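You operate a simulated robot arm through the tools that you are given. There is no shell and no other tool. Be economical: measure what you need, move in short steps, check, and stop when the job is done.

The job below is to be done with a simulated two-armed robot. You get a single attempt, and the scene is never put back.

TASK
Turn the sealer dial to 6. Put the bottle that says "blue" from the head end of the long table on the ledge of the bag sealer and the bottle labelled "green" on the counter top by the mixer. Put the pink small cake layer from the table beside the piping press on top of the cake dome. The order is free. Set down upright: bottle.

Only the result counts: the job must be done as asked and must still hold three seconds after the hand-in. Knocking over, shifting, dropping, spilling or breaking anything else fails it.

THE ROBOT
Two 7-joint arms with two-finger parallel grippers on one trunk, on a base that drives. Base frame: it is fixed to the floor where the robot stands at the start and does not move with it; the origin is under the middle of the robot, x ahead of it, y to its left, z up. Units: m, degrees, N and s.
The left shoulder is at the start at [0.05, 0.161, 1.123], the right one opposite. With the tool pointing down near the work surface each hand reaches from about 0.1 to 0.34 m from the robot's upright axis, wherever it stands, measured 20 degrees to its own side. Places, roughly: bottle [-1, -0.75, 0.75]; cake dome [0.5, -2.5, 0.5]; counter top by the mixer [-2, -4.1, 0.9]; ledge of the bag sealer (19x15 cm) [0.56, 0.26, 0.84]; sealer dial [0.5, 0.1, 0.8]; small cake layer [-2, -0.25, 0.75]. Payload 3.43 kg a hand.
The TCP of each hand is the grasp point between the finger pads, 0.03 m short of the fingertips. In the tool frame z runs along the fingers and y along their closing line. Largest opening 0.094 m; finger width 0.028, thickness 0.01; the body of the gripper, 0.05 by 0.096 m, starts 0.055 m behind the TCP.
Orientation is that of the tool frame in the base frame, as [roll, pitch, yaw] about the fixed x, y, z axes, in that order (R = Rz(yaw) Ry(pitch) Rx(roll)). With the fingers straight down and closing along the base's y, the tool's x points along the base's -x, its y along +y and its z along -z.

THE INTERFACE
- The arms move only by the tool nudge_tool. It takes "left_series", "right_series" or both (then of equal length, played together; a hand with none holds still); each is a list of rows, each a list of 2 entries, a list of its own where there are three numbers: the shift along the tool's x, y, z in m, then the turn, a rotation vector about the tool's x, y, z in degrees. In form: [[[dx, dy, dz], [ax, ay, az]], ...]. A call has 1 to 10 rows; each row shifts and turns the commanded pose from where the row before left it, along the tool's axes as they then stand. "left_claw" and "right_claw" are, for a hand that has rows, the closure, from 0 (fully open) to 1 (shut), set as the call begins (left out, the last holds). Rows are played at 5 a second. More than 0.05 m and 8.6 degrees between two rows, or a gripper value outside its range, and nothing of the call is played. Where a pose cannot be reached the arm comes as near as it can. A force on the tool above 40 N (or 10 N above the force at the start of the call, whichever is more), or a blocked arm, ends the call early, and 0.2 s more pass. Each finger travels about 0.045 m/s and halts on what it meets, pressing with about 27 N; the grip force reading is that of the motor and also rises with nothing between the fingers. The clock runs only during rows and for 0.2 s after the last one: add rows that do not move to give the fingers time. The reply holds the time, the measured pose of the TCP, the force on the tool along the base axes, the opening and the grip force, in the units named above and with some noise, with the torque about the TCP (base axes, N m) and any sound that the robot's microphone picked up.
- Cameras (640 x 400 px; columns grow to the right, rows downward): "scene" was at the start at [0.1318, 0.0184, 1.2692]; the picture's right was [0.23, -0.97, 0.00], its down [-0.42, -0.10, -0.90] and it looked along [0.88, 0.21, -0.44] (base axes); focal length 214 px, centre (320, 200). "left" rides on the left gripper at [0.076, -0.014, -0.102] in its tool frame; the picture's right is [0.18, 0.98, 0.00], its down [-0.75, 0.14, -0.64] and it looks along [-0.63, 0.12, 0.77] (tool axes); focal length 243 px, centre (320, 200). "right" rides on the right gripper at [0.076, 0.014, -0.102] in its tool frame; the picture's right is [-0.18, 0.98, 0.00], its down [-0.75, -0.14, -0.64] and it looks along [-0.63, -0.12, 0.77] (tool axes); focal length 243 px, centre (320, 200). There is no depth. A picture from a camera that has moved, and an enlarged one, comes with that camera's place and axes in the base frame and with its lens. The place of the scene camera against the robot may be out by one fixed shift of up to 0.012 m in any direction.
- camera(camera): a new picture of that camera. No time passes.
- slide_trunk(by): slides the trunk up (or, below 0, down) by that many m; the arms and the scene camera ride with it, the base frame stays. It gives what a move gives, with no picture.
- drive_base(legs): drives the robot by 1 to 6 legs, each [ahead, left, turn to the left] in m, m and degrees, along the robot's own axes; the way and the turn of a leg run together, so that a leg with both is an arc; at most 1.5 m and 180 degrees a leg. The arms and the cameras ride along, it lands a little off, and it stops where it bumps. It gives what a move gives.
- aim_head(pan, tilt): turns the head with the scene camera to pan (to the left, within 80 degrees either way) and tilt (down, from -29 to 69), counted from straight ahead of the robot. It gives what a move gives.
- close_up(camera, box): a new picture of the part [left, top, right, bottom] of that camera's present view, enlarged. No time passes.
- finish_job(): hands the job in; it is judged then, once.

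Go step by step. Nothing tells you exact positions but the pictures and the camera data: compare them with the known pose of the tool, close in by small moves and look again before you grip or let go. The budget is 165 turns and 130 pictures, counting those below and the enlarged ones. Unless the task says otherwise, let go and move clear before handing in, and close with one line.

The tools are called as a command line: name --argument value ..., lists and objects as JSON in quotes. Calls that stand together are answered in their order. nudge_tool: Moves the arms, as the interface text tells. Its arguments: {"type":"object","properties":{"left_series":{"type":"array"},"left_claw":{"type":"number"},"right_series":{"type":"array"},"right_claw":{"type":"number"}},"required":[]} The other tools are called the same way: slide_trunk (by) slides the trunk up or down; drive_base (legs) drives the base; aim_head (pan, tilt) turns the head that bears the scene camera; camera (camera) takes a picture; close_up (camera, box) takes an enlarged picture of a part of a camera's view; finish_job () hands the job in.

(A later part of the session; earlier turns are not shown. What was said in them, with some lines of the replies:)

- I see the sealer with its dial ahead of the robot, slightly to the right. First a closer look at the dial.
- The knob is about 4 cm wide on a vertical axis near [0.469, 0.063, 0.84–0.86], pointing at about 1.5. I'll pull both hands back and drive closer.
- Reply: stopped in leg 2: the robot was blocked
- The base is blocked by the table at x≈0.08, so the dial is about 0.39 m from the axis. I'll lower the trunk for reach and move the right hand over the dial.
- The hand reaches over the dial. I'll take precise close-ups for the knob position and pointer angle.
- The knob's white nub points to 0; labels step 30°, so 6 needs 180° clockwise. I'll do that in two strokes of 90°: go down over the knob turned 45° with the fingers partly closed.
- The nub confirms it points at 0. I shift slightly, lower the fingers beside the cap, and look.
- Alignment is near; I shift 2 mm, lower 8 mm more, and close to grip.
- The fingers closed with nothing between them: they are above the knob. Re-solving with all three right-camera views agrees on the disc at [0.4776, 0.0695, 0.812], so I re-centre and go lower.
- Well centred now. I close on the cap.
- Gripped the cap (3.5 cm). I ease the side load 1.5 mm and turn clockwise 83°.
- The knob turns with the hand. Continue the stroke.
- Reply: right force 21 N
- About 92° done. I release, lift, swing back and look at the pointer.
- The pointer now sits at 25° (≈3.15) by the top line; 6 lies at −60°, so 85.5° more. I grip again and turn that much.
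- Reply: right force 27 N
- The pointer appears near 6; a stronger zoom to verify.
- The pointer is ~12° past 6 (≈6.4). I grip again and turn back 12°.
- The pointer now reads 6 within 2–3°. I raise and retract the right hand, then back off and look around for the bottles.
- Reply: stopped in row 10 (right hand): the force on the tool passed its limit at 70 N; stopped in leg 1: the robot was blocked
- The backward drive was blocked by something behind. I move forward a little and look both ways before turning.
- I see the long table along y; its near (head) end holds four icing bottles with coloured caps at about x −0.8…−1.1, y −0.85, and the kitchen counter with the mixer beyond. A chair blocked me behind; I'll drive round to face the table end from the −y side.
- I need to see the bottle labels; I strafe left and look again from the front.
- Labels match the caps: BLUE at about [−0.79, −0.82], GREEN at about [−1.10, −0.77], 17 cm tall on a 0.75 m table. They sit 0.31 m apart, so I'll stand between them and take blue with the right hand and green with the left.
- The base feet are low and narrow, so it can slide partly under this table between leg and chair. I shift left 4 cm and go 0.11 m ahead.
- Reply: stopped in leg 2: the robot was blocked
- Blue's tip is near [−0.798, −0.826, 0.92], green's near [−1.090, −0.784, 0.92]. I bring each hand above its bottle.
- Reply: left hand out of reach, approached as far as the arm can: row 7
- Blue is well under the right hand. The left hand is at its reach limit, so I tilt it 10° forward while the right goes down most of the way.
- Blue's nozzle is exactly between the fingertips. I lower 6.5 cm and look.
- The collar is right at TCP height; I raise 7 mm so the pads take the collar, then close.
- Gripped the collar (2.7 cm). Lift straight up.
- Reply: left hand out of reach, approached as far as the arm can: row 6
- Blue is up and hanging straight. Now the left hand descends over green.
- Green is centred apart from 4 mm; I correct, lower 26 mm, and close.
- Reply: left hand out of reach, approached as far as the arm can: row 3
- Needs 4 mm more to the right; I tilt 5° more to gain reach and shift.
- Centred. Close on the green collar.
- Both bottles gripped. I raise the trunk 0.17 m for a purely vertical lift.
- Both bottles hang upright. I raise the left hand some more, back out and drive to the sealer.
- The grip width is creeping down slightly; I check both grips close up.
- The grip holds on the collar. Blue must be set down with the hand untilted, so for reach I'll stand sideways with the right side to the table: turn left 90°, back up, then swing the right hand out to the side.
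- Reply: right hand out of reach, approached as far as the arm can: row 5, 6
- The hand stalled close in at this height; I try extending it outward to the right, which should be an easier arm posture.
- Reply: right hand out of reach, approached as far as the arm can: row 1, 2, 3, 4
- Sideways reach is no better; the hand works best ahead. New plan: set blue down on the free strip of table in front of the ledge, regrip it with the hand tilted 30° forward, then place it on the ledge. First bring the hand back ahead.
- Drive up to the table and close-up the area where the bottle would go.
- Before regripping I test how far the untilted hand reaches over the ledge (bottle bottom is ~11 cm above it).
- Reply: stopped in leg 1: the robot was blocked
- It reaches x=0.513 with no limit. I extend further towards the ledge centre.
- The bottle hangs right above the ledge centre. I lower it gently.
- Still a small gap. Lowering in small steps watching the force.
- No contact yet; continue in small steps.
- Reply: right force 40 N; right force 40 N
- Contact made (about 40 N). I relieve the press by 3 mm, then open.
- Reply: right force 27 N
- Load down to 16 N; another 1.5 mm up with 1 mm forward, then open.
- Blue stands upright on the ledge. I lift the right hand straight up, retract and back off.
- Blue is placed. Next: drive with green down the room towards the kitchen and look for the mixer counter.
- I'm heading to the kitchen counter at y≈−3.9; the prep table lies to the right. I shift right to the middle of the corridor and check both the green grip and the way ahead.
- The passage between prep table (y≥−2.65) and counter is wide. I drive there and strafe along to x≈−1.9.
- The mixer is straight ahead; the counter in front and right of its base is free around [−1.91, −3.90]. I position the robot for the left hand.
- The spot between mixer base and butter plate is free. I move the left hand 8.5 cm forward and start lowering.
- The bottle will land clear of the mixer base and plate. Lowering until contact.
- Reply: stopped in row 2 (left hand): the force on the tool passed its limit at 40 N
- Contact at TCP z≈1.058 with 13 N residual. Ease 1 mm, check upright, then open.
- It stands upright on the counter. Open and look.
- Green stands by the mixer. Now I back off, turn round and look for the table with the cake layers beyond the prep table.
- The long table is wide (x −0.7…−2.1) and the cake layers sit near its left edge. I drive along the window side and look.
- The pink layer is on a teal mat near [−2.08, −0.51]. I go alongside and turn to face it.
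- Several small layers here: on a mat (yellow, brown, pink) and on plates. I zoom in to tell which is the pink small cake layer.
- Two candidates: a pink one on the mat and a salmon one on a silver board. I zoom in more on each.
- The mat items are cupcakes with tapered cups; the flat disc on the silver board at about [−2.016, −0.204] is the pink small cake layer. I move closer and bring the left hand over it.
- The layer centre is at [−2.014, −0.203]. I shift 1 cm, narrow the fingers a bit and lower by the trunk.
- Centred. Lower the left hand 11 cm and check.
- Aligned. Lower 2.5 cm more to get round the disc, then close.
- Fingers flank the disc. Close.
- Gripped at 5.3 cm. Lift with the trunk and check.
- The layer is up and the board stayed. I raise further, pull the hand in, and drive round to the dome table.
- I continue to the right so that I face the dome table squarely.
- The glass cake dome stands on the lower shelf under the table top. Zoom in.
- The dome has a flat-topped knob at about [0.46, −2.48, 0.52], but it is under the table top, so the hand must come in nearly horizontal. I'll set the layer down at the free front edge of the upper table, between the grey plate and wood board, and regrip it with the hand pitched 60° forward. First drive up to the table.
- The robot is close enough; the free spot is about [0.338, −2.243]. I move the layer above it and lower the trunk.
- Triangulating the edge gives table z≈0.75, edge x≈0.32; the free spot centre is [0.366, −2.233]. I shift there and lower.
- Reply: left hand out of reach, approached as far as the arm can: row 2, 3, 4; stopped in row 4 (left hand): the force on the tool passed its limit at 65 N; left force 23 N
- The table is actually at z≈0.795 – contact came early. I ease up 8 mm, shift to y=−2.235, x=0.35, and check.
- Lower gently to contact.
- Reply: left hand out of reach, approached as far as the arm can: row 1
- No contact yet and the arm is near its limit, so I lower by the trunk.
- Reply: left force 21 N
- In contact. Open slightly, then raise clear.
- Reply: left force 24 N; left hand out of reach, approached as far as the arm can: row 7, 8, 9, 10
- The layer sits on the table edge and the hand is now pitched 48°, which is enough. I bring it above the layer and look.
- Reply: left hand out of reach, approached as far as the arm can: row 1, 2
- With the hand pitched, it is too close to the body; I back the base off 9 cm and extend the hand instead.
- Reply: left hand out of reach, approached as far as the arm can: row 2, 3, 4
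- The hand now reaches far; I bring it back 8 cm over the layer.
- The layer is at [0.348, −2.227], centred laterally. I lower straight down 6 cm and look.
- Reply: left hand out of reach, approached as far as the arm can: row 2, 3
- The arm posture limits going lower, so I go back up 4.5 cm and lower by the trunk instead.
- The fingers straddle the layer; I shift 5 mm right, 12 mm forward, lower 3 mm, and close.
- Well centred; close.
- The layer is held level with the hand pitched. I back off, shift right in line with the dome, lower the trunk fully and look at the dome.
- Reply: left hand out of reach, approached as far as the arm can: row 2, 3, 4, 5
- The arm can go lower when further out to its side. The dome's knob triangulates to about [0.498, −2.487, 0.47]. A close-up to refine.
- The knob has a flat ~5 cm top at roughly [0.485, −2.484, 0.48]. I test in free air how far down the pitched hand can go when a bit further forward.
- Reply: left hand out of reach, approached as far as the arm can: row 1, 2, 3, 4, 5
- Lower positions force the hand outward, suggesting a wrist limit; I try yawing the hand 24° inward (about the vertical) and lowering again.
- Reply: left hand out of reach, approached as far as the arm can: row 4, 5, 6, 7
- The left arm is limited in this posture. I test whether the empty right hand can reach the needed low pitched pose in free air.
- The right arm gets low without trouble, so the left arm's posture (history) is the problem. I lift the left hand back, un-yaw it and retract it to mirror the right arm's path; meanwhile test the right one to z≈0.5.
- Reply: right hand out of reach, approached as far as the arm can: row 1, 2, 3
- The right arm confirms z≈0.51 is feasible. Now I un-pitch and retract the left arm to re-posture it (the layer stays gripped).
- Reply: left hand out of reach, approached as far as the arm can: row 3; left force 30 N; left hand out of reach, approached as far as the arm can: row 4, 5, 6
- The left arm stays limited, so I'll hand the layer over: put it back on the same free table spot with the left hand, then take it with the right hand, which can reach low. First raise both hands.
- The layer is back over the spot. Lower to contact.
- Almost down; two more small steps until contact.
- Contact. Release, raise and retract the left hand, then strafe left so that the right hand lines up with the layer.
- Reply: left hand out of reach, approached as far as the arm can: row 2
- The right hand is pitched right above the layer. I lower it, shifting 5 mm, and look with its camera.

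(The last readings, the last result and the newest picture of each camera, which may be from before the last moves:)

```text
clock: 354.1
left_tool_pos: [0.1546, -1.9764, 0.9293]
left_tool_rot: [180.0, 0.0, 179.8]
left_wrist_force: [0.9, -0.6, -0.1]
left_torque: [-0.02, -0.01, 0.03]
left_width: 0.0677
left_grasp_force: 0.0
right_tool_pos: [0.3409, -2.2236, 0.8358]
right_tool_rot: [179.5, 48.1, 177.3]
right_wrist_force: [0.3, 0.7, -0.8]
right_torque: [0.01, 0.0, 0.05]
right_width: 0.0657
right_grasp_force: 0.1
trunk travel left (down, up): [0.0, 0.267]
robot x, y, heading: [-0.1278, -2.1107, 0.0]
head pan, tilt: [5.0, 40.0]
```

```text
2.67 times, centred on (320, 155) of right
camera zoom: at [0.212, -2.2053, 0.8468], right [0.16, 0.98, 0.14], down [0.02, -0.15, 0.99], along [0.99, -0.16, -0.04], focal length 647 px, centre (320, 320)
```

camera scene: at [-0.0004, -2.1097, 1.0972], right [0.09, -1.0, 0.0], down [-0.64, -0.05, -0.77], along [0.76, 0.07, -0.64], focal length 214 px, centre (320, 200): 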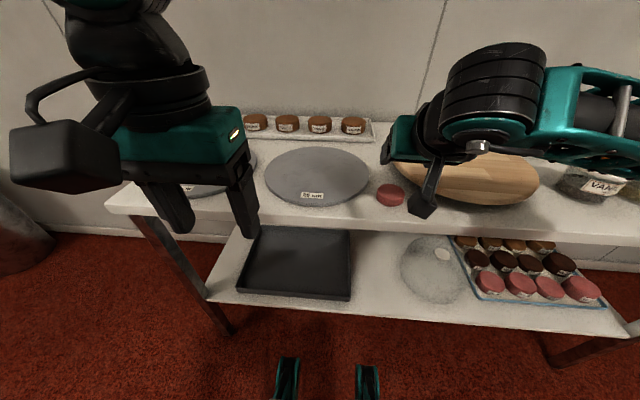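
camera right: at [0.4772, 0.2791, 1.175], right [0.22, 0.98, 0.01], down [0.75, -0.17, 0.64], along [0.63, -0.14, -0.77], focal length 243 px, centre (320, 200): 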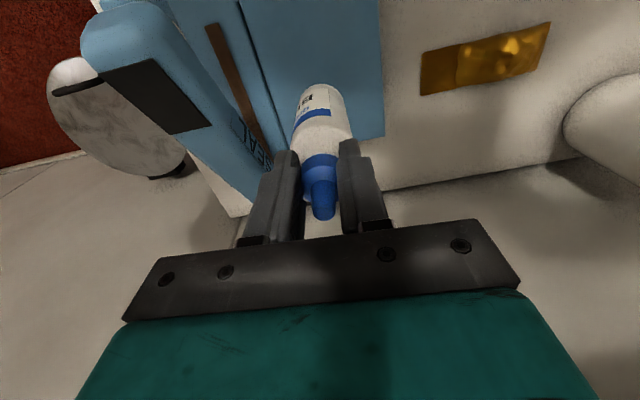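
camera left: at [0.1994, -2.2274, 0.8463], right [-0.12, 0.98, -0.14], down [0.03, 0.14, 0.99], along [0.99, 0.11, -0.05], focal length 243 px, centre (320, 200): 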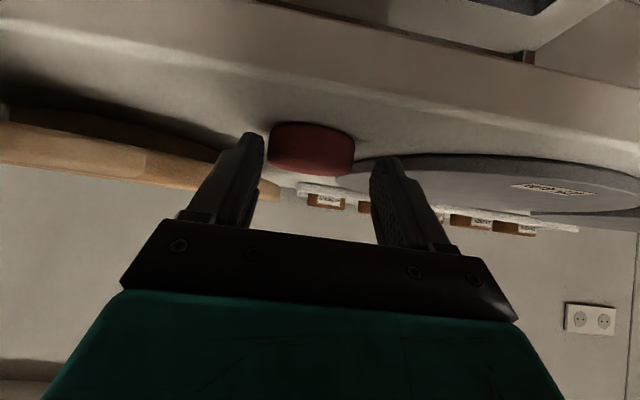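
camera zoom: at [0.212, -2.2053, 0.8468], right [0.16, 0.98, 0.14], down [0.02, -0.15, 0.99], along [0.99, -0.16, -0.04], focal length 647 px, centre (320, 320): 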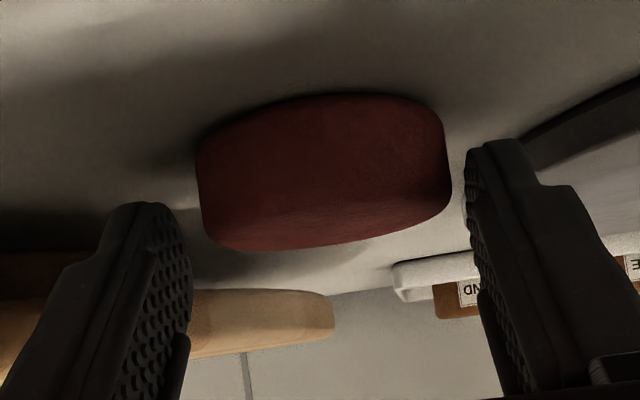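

Centred. Lower 4 mm more and close the right hand.

nudge_tool --right_series '[[[0.0015, 0, 0.0013], [0, 0, 0]], [[0.0015, 0, 0.0013], [0, 0, 0]], [[0, 0, 0], [0, 0, 0]]]'

nudge_tool --right_series '[[[0, 0, 0], [0, 0, 0]], [[0, 0, 0], [0, 0, 0]], [[0, 0, 0], [0, 0, 0]], [[0, 0, 0], [0, 0, 0]], [[0, 0, 0], [0, 0, 0]]]' --right_claw 0.6

slide_trunk --by 0.08

close_up --camera "right" --box '[200, 80, 440, 230]'

```text
clock: 354.9
left_tool_pos: [0.1556, -1.9768, 0.9302]
left_tool_rot: [-179.9, 0.1, 179.7]
left_wrist_force: [0.1, 0.6, 0.2]
left_torque: [-0.02, 0.0, 0.01]
left_width: 0.0675
left_grasp_force: 0.0
right_tool_pos: [0.3394, -2.2246, 0.8312]
right_tool_rot: [179.6, 48.2, 177.3]
right_wrist_force: [0.6, 0.1, 0.3]
right_torque: [-0.01, -0.02, 0.01]
right_width: 0.0661
right_grasp_force: 0.0
trunk travel left (down, up): [0.0, 0.267]
robot x, y, heading: [-0.1269, -2.1119, 0.0]
head pan, tilt: [5.0, 40.0]
```

```text
clock: 356.1
left_tool_pos: [0.1546, -1.9763, 0.9295]
left_tool_rot: [-180.0, 0.0, 179.7]
left_wrist_force: [0.4, 0.1, 0.3]
left_torque: [0.03, 0.0, 0.01]
left_width: 0.0674
left_grasp_force: 0.1
right_tool_pos: [0.3401, -2.2237, 0.8328]
right_tool_rot: [179.5, 48.2, 177.3]
right_wrist_force: [-0.2, 0.3, 0.8]
right_torque: [-0.01, -0.01, -0.03]
right_width: 0.0537
right_grasp_force: 26.7
trunk travel left (down, up): [0.0, 0.267]
robot x, y, heading: [-0.1268, -2.1148, -0.1]
head pan, tilt: [5.0, 40.0]
```

```text
clock: 357.3
left_tool_pos: [0.1562, -1.9756, 1.0092]
left_tool_rot: [-180.0, 0.1, 179.7]
left_wrist_force: [0.2, -0.2, -0.5]
left_torque: [0.01, 0.0, -0.01]
left_width: 0.0676
left_grasp_force: 0.1
right_tool_pos: [0.3393, -2.2239, 0.9111]
right_tool_rot: [179.5, 48.1, 177.3]
right_wrist_force: [0.4, -0.5, 0.1]
right_torque: [-0.01, -0.01, 0.01]
right_width: 0.0536
right_grasp_force: 27.5
trunk travel left (down, up): [-0.08, 0.187]
robot x, y, heading: [-0.1264, -2.1148, 0.0]
head pan, tilt: [5.0, 40.0]
```

```text
2.67 times, centred on (320, 155) of right
camera zoom: at [0.2119, -2.2055, 0.9228], right [0.16, 0.98, 0.14], down [0.02, -0.15, 0.99], along [0.99, -0.16, -0.04], focal length 647 px, centre (320, 320)
```

zoom: 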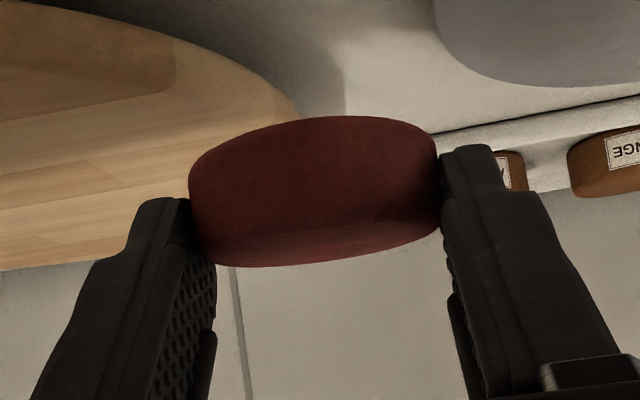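

The right hand holds the layer level. Now back off, line up with the dome (y≈−2.485), and lower in free air to z≈0.54.

drive_base --legs '[[-0.2, 0, 0], [0, -0.261, 0]]'

slide_trunk --by -0.08

nudge_tool --right_series '[[[0.0297, 0, 0.0268], [0, 0, 0]], [[0.0297, 0, 0.0268], [0, 0, 0]], [[0.0297, 0, 0.0268], [0, 0, 0]], [[0.0297, 0, 0.0268], [0, 0, 0]], [[0.0297, 0, 0.0268], [0, 0, 0]], [[0.0297, 0, 0.0268], [0, 0, 0]], [[0.0297, 0, 0.0268], [0, 0, 0]], [[0, 0, 0], [0, 0, 0]]]'

camera --camera "right"

```text
clock: 361.4
left_tool_pos: [-0.0434, -2.2399, 1.0098]
left_tool_rot: [-180.0, 0.1, 179.5]
left_wrist_force: [-0.5, 0.3, 0.0]
left_torque: [-0.04, 0.02, 0.0]
left_width: 0.0676
left_grasp_force: 0.1
right_tool_pos: [0.1392, -2.49, 0.9117]
right_tool_rot: [179.5, 48.1, 177.1]
right_wrist_force: [0.5, 0.5, 0.2]
right_torque: [0.01, 0.01, 0.01]
right_width: 0.0539
right_grasp_force: 27.0
trunk travel left (down, up): [-0.08, 0.187]
robot x, y, heading: [-0.3261, -2.3785, 0.0]
head pan, tilt: [5.0, 40.0]
```

```text
clock: 362.6
left_tool_pos: [-0.0439, -2.2421, 0.9301]
left_tool_rot: [180.0, 0.1, 179.5]
left_wrist_force: [-0.2, -0.2, -0.7]
left_torque: [-0.03, 0.01, -0.03]
left_width: 0.0675
left_grasp_force: 0.1
right_tool_pos: [0.1402, -2.4891, 0.8301]
right_tool_rot: [179.6, 48.1, 177.1]
right_wrist_force: [-0.1, 0.5, -0.4]
right_torque: [0.0, -0.01, -0.02]
right_width: 0.0541
right_grasp_force: 26.9
trunk travel left (down, up): [0.0, 0.267]
robot x, y, heading: [-0.3277, -2.3786, -0.1]
head pan, tilt: [5.0, 40.0]
```

```text
clock: 364.4
left_tool_pos: [-0.0439, -2.241, 0.9302]
left_tool_rot: [-180.0, 0.0, 179.5]
left_wrist_force: [0.7, 0.4, -0.2]
left_torque: [0.01, -0.01, 0.02]
left_width: 0.0675
left_grasp_force: 0.0
right_tool_pos: [0.1426, -2.4828, 0.5532]
right_tool_rot: [179.7, 47.9, 177.0]
right_wrist_force: [0.7, 1.0, -0.3]
right_torque: [0.01, 0.01, -0.03]
right_width: 0.0541
right_grasp_force: 27.1
right hand out of reach, approached as far as the arm can: row 7
trunk travel left (down, up): [0.0, 0.267]
robot x, y, heading: [-0.3284, -2.3812, -0.4]
head pan, tilt: [5.0, 40.0]
```

```text
9 pictures are left
camera right: at [0.0146, -2.4637, 0.5657], right [0.17, 0.98, 0.14], down [0.02, -0.14, 0.99], along [0.98, -0.17, -0.05], focal length 243 px, centre (320, 200)
```

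right: 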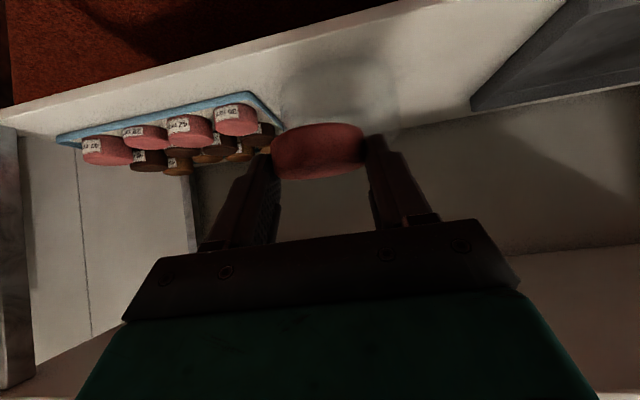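

The hand is level at z≈0.55. From the earlier dial check the scene camera reads ~12 mm too high, so the knob top is about [0.469, −2.485, 0.48]. I lower a bit more, then drive in part-way and look.

nudge_tool --right_series '[[[0.0034, 0.003, 0.0112], [0, 0, 0]], [[0.0034, 0.003, 0.0112], [0, 0, 0]], [[0, 0, 0], [0, 0, 0]]]'

drive_base --legs '[[0.19, 0, 0]]'

aim_head --pan -15 --tilt 45

camera --camera "scene"

```text
clock: 365.1
left_tool_pos: [-0.0424, -2.2405, 0.9293]
left_tool_rot: [179.9, 0.1, 179.5]
left_wrist_force: [-1.3, 0.1, 0.2]
left_torque: [0.01, -0.02, -0.01]
left_width: 0.0678
left_grasp_force: 0.0
right_tool_pos: [0.1549, -2.4774, 0.5336]
right_tool_rot: [179.8, 47.8, 177.1]
right_wrist_force: [0.0, -0.6, 0.2]
right_torque: [-0.03, 0.02, -0.01]
right_width: 0.054
right_grasp_force: 27.0
trunk travel left (down, up): [0.0, 0.267]
robot x, y, heading: [-0.3257, -2.3801, -0.5]
head pan, tilt: [5.0, 40.0]
```

```text
clock: 366.7
left_tool_pos: [0.1444, -2.2406, 0.9286]
left_tool_rot: [180.0, 0.0, 179.6]
left_wrist_force: [-0.2, -0.1, 0.0]
left_torque: [0.01, 0.0, 0.02]
left_width: 0.0674
left_grasp_force: 0.1
right_tool_pos: [0.3445, -2.4779, 0.5343]
right_tool_rot: [179.8, 47.9, 177.3]
right_wrist_force: [-0.2, 1.2, 0.5]
right_torque: [0.0, -0.01, 0.02]
right_width: 0.0539
right_grasp_force: 26.9
trunk travel left (down, up): [0.0, 0.267]
robot x, y, heading: [-0.1393, -2.377, -0.2]
head pan, tilt: [5.0, 40.0]
```

```text
clock: 367.5
left_tool_pos: [0.1455, -2.2403, 0.9294]
left_tool_rot: [180.0, 0.0, 179.6]
left_wrist_force: [0.2, 0.5, -0.4]
left_torque: [-0.04, 0.02, 0.01]
left_width: 0.0676
left_grasp_force: 0.0
right_tool_pos: [0.3428, -2.4767, 0.5333]
right_tool_rot: [179.8, 47.9, 177.2]
right_wrist_force: [0.8, -0.1, -0.8]
right_torque: [-0.03, 0.04, 0.02]
right_width: 0.0539
right_grasp_force: 26.5
trunk travel left (down, up): [0.0, 0.267]
robot x, y, heading: [-0.1375, -2.3748, -0.1]
head pan, tilt: [-15.0, 45.0]
```

```text
8 pictures are left
camera scene: at [-0.0172, -2.4024, 1.09], right [-0.26, -0.97, 0.0], down [-0.68, 0.19, -0.71], along [0.68, -0.19, -0.71], focal length 214 px, centre (320, 200)
```

scene: 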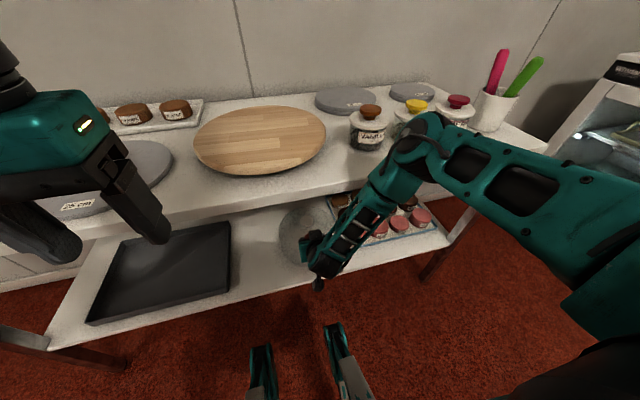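

The forearm hangs almost vertically and would meet the table edge if I drove on. I back off and instead extend the arm so that the forearm slants, testing it in free air.

drive_base --legs '[[-0.13, 0, 0]]'

nudge_tool --right_series '[[[-0.0257, 0, 0.0285], [0, 0, 0]], [[-0.0257, 0, 0.0285], [0, 0, 0]], [[-0.0257, 0, 0.0285], [0, 0, 0]], [[0, 0, 0], [0, 0, 0]]]'

camera --camera "scene"

```text
clock: 368.8
left_tool_pos: [0.0156, -2.2414, 0.9302]
left_tool_rot: [180.0, 0.0, 179.7]
left_wrist_force: [-0.6, 0.5, -0.4]
left_torque: [0.04, 0.0, -0.02]
left_width: 0.0677
left_grasp_force: 0.1
right_tool_pos: [0.2146, -2.477, 0.5342]
right_tool_rot: [179.8, 47.9, 177.1]
right_wrist_force: [0.3, -0.4, -1.3]
right_torque: [0.0, -0.03, 0.01]
right_width: 0.0538
right_grasp_force: 27.0
trunk travel left (down, up): [0.0, 0.267]
robot x, y, heading: [-0.2693, -2.3752, -0.0]
head pan, tilt: [-15.0, 45.0]
```

```text
clock: 369.8
left_tool_pos: [0.0154, -2.2416, 0.9296]
left_tool_rot: [179.9, 0.1, 179.6]
left_wrist_force: [0.0, -0.3, 0.2]
left_torque: [-0.01, -0.01, -0.01]
left_width: 0.0677
left_grasp_force: 0.0
right_tool_pos: [0.3301, -2.4836, 0.5338]
right_tool_rot: [179.8, 47.8, 177.1]
right_wrist_force: [-0.6, 0.6, -0.1]
right_torque: [0.03, -0.04, -0.01]
right_width: 0.0539
right_grasp_force: 26.9
trunk travel left (down, up): [0.0, 0.267]
robot x, y, heading: [-0.2686, -2.3715, -0.2]
head pan, tilt: [-15.0, 45.0]
```

```text
7 pictures are left
camera scene: at [-0.1462, -2.402, 1.09], right [-0.26, -0.96, 0.0], down [-0.68, 0.19, -0.71], along [0.68, -0.19, -0.71], focal length 214 px, centre (320, 200)
```

scene: 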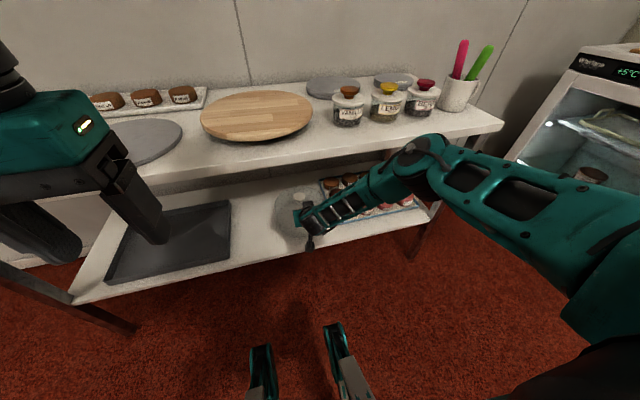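

The arm extends easily to 0.60 m ahead and the forearm slants well. I extend 5.5 cm more to gain clearance at the table edge.

nudge_tool --right_series '[[[-0.0184, 0, 0.0204], [0, 0, 0]], [[-0.0184, 0, 0.0204], [0, 0, 0]], [[0, 0, 0], [0, 0, 0]]]'

camera --camera "scene"

```text
clock: 370.6
left_tool_pos: [0.015, -2.241, 0.9297]
left_tool_rot: [-179.9, 0.1, 179.7]
left_wrist_force: [-0.5, 0.6, -0.2]
left_torque: [-0.03, 0.0, 0.02]
left_width: 0.0677
left_grasp_force: 0.1
right_tool_pos: [0.3855, -2.4851, 0.5331]
right_tool_rot: [179.9, 47.8, 177.0]
right_wrist_force: [0.0, 0.8, -0.2]
right_torque: [0.03, -0.01, -0.02]
right_width: 0.0539
right_grasp_force: 26.8
trunk travel left (down, up): [0.0, 0.267]
robot x, y, heading: [-0.2725, -2.3773, -0.2]
head pan, tilt: [-15.0, 45.0]
```

```text
6 pictures are left
camera scene: at [-0.1462, -2.402, 1.09], right [-0.26, -0.96, 0.0], down [-0.68, 0.19, -0.71], along [0.68, -0.19, -0.71], focal length 214 px, centre (320, 200)
```

scene: 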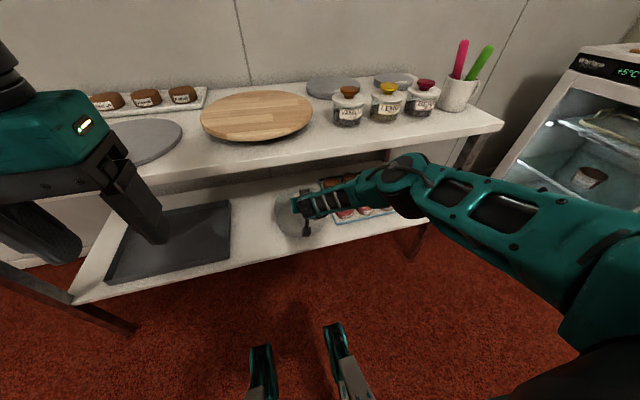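

Clearance is better the more the arm extends, and the disc bottom is ~2 cm above the knob height. I extend the remaining 7 cm over the knob in small rows and look with the hand camera.

nudge_tool --right_series '[[[-0.0123, 0, 0.0137], [0, 0, 0]], [[-0.0123, 0, 0.0137], [0, 0, 0]], [[-0.0123, 0, 0.0137], [0, 0, 0]], [[0, 0, 0], [0, 0, 0]]]'

camera --camera "right"

```text
clock: 371.6
left_tool_pos: [0.0155, -2.24, 0.9292]
left_tool_rot: [-179.9, -0.1, 179.5]
left_wrist_force: [0.4, -0.1, -0.3]
left_torque: [0.01, -0.01, 0.03]
left_width: 0.068
left_grasp_force: 0.1
right_tool_pos: [0.4211, -2.4926, 0.5355]
right_tool_rot: [179.7, 47.9, 177.1]
right_wrist_force: [-0.3, 0.9, 0.7]
right_torque: [-0.02, -0.01, -0.01]
right_width: 0.0537
right_grasp_force: 27.3
right hand out of reach, approached as far as the arm can: row 2, 3
trunk travel left (down, up): [0.0, 0.267]
robot x, y, heading: [-0.2669, -2.3793, -0.6]
head pan, tilt: [-15.0, 45.0]
```

```text
5 pictures are left
camera right: at [0.2936, -2.4733, 0.5472], right [0.17, 0.98, 0.14], down [0.02, -0.15, 0.99], along [0.99, -0.17, -0.05], focal length 243 px, centre (320, 200)
```

right: 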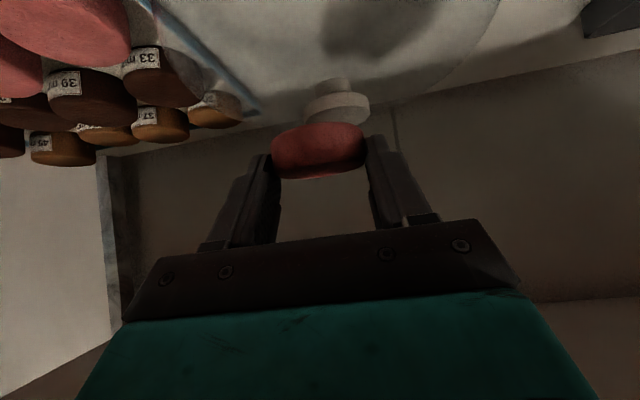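

The hand camera shows the knob just ahead and below: top centre about [0.469, −2.481, 0.477]. I retract the arm 2 cm for slack, shift 1 cm left, and drive 6 cm ahead to bring the layer over it.

nudge_tool --right_series '[[[0.0147, 0.011, -0.0163], [0, 0, 0]], [[0, 0, 0], [0, 0, 0]]]'

drive_base --legs '[[0.058, 0, 0]]'

camera --camera "right"

```text
clock: 372.2
left_tool_pos: [0.0161, -2.2406, 0.9305]
left_tool_rot: [180.0, 0.1, 179.6]
left_wrist_force: [0.9, 0.5, 0.1]
left_torque: [0.0, 0.05, 0.01]
left_width: 0.0679
left_grasp_force: 0.0
right_tool_pos: [0.4012, -2.4817, 0.5342]
right_tool_rot: [180.0, 47.9, 177.2]
right_wrist_force: [-0.8, -0.1, 0.1]
right_torque: [0.03, 0.05, -0.03]
right_width: 0.0537
right_grasp_force: 26.7
trunk travel left (down, up): [0.0, 0.267]
robot x, y, heading: [-0.2661, -2.3771, -0.5]
head pan, tilt: [-15.0, 45.0]
```

```text
clock: 373.2
left_tool_pos: [0.0733, -2.2406, 0.9301]
left_tool_rot: [180.0, 0.0, 179.5]
left_wrist_force: [0.4, -0.6, 1.0]
left_torque: [0.02, -0.01, -0.01]
left_width: 0.0674
left_grasp_force: 0.0
right_tool_pos: [0.4581, -2.4833, 0.5354]
right_tool_rot: [179.7, 48.0, 177.2]
right_wrist_force: [0.3, -0.2, -0.3]
right_torque: [0.02, 0.03, 0.01]
right_width: 0.0537
right_grasp_force: 27.0
trunk travel left (down, up): [0.0, 0.267]
robot x, y, heading: [-0.2054, -2.3784, -0.3]
head pan, tilt: [-15.0, 45.0]
```

```text
4 pictures are left
camera right: at [0.3298, -2.4619, 0.5475], right [0.17, 0.98, 0.14], down [0.02, -0.14, 0.99], along [0.98, -0.17, -0.05], focal length 243 px, centre (320, 200)
```

right: 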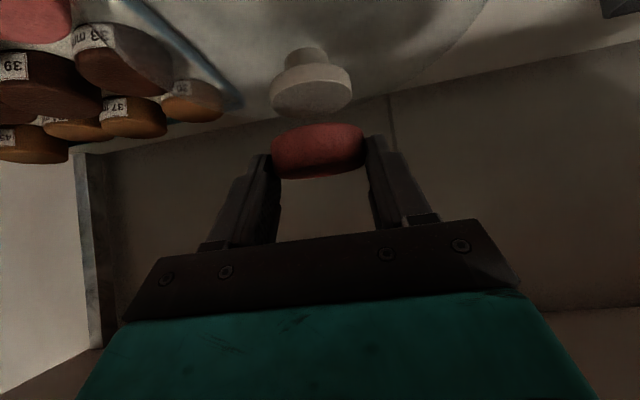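

The layer is exactly over the knob in depth and sideways. I lower gently.

nudge_tool --right_series '[[[0.0056, 0, 0.005], [0, 0, 0]], [[0.0056, 0, 0.005], [0, 0, 0]], [[0, 0, 0], [0, 0, 0]]]'

nudge_tool --right_series '[[[0.0022, 0, 0.002], [0, 0, 0]], [[0, 0, 0], [0, 0, 0]]]'

close_up --camera "right" --box '[240, 60, 400, 200]'

```text
clock: 374.0
left_tool_pos: [0.0739, -2.2418, 0.9296]
left_tool_rot: [180.0, -0.1, 179.5]
left_wrist_force: [-0.6, -0.1, 0.9]
left_torque: [0.0, 0.0, 0.02]
left_width: 0.0674
left_grasp_force: 0.0
right_tool_pos: [0.4573, -2.4824, 0.5207]
right_tool_rot: [179.8, 47.9, 177.1]
right_wrist_force: [-0.2, -0.1, -0.9]
right_torque: [-0.01, 0.01, 0.02]
right_width: 0.0539
right_grasp_force: 27.0
trunk travel left (down, up): [0.0, 0.267]
robot x, y, heading: [-0.2105, -2.3799, -0.4]
head pan, tilt: [-15.0, 45.0]
```

```text
clock: 374.6
left_tool_pos: [0.0729, -2.2405, 0.9291]
left_tool_rot: [180.0, -0.1, 179.5]
left_wrist_force: [0.4, -0.5, 0.2]
left_torque: [-0.01, 0.03, -0.02]
left_width: 0.0678
left_grasp_force: 0.0
right_tool_pos: [0.4571, -2.4823, 0.5172]
right_tool_rot: [179.8, 47.8, 177.1]
right_wrist_force: [0.0, 0.1, -0.6]
right_torque: [0.03, 0.01, 0.0]
right_width: 0.0536
right_grasp_force: 26.6
trunk travel left (down, up): [0.0, 0.267]
robot x, y, heading: [-0.2085, -2.379, -0.2]
head pan, tilt: [-15.0, 45.0]
```

```text
2.86 times, centred on (320, 130) of right
camera zoom: at [0.3294, -2.4619, 0.53], right [0.17, 0.98, 0.14], down [0.02, -0.14, 0.99], along [0.99, -0.17, -0.05], focal length 693 px, centre (320, 400)
```

zoom: 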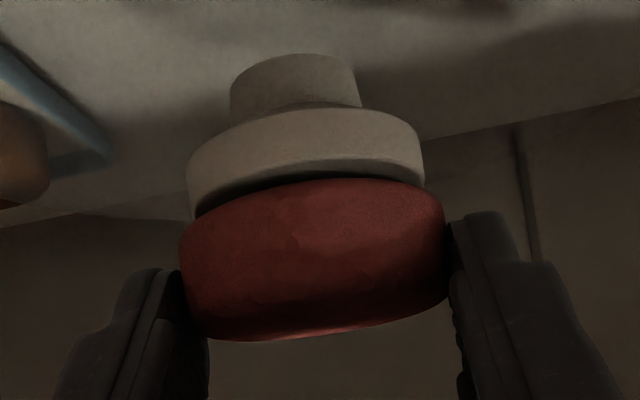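

The layer is only ~3 mm above the knob, well aligned. Final small steps to contact.

nudge_tool --right_series '[[[0.0015, 0, 0.0013], [0, 0, 0]], [[0, 0, 0], [0, 0, 0]]]'

nudge_tool --right_series '[[[0.0011, 0, 0.001], [0, 0, 0]], [[0, 0, 0], [0, 0, 0]]]'

```text
clock: 375.2
left_tool_pos: [0.0732, -2.2411, 0.9289]
left_tool_rot: [-180.0, -0.1, 179.5]
left_wrist_force: [0.4, 0.6, -0.7]
left_torque: [0.06, 0.02, -0.01]
left_width: 0.0677
left_grasp_force: 0.1
right_tool_pos: [0.4567, -2.4812, 0.5163]
right_tool_rot: [179.8, 47.9, 177.1]
right_wrist_force: [0.1, -0.5, -0.2]
right_torque: [0.04, -0.05, 0.01]
right_width: 0.0538
right_grasp_force: 26.8
trunk travel left (down, up): [0.0, 0.267]
robot x, y, heading: [-0.2117, -2.3785, -0.3]
head pan, tilt: [-15.0, 45.0]
```

```text
clock: 375.8
left_tool_pos: [0.0729, -2.2404, 0.9307]
left_tool_rot: [-179.9, 0.0, 179.5]
left_wrist_force: [0.9, 0.7, -0.5]
left_torque: [0.03, 0.02, 0.0]
left_width: 0.0675
left_grasp_force: 0.0
right_tool_pos: [0.4576, -2.4806, 0.5153]
right_tool_rot: [179.8, 48.0, 177.1]
right_wrist_force: [-0.3, 0.1, 6.2]
right_torque: [0.03, -0.13, 0.03]
right_width: 0.0537
right_grasp_force: 27.5
trunk travel left (down, up): [0.0, 0.267]
robot x, y, heading: [-0.2096, -2.3768, -0.3]
head pan, tilt: [-15.0, 45.0]
```

Contact with 6 N. Release fully and check.

nudge_tool --right_series '[[[0, 0, 0], [0, 0, 0]], [[0, 0, 0], [0, 0, 0]], [[0, 0, 0], [0, 0, 0]], [[0, 0, 0], [0, 0, 0]], [[0, 0, 0], [0, 0, 0]]]' --right_claw 0.1

close_up --camera "right" --box '[220, 60, 420, 220]'

```text
clock: 377.0
left_tool_pos: [0.0737, -2.2407, 0.9298]
left_tool_rot: [180.0, 0.0, 179.5]
left_wrist_force: [0.1, 0.0, 0.0]
left_torque: [0.01, 0.01, 0.0]
left_width: 0.0678
left_grasp_force: 0.0
right_tool_pos: [0.4567, -2.4834, 0.5141]
right_tool_rot: [179.8, 47.8, 177.1]
right_wrist_force: [0.4, 0.0, 1.0]
right_torque: [-0.02, 0.0, -0.01]
right_width: 0.0845
right_grasp_force: 0.0
trunk travel left (down, up): [0.0, 0.267]
robot x, y, heading: [-0.2088, -2.3781, -0.2]
head pan, tilt: [-15.0, 45.0]
```

```text
2.50 times, centred on (320, 140) of right
camera zoom: at [0.3297, -2.4618, 0.5264], right [0.17, 0.98, 0.14], down [0.02, -0.14, 0.99], along [0.98, -0.17, -0.05], focal length 606 px, centre (320, 350)
```

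zoom: 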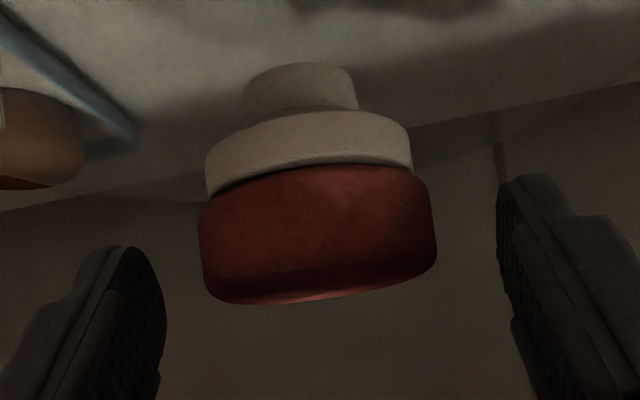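

The layer rests flat on the knob and the fingers are clear. I drive straight back and take a last look.

drive_base --legs '[[-0.3, 0, 0]]'

close_up --camera "scene" --box '[220, 80, 460, 260]'

```text
clock: 379.0
left_tool_pos: [-0.2229, -2.2396, 0.9285]
left_tool_rot: [-179.9, 0.0, 179.5]
left_wrist_force: [-0.2, 0.2, -0.2]
left_torque: [-0.03, 0.0, 0.0]
left_width: 0.0677
left_grasp_force: 0.1
right_tool_pos: [0.1627, -2.4803, 0.5138]
right_tool_rot: [179.8, 47.8, 177.1]
right_wrist_force: [-0.7, -0.6, -0.4]
right_torque: [-0.01, 0.02, -0.01]
right_width: 0.0845
right_grasp_force: 0.1
trunk travel left (down, up): [0.0, 0.267]
robot x, y, heading: [-0.5078, -2.3747, -0.2]
head pan, tilt: [-15.0, 45.0]
```

```text
2.22 times, centred on (340, 170) of scene
camera zoom: at [-0.3847, -2.4008, 1.09], right [-0.26, -0.96, 0.0], down [-0.68, 0.19, -0.71], along [0.68, -0.19, -0.71], focal length 477 px, centre (276, 267)
```

zoom: 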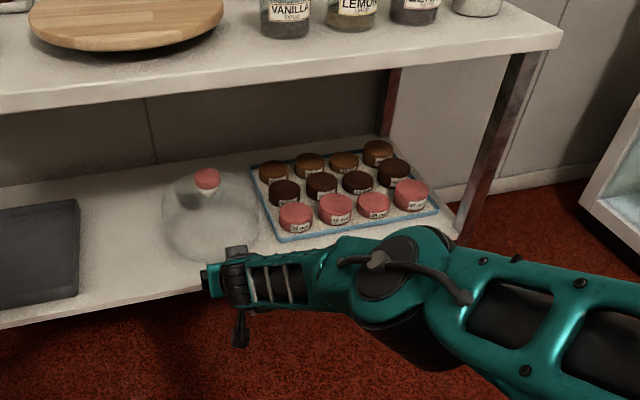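

The pink layer sits on the dome's knob, both bottles stand where asked, the dial points at 6 and both hands are clear. Handing in.

finish_job

```text
The job is handed in.
```

The job is handed in: the dial points at 6 (within about 3°), the blue bottle stands on the sealer ledge, the green bottle stands by the mixer, and the pink cake layer is on the cake dome's knob.
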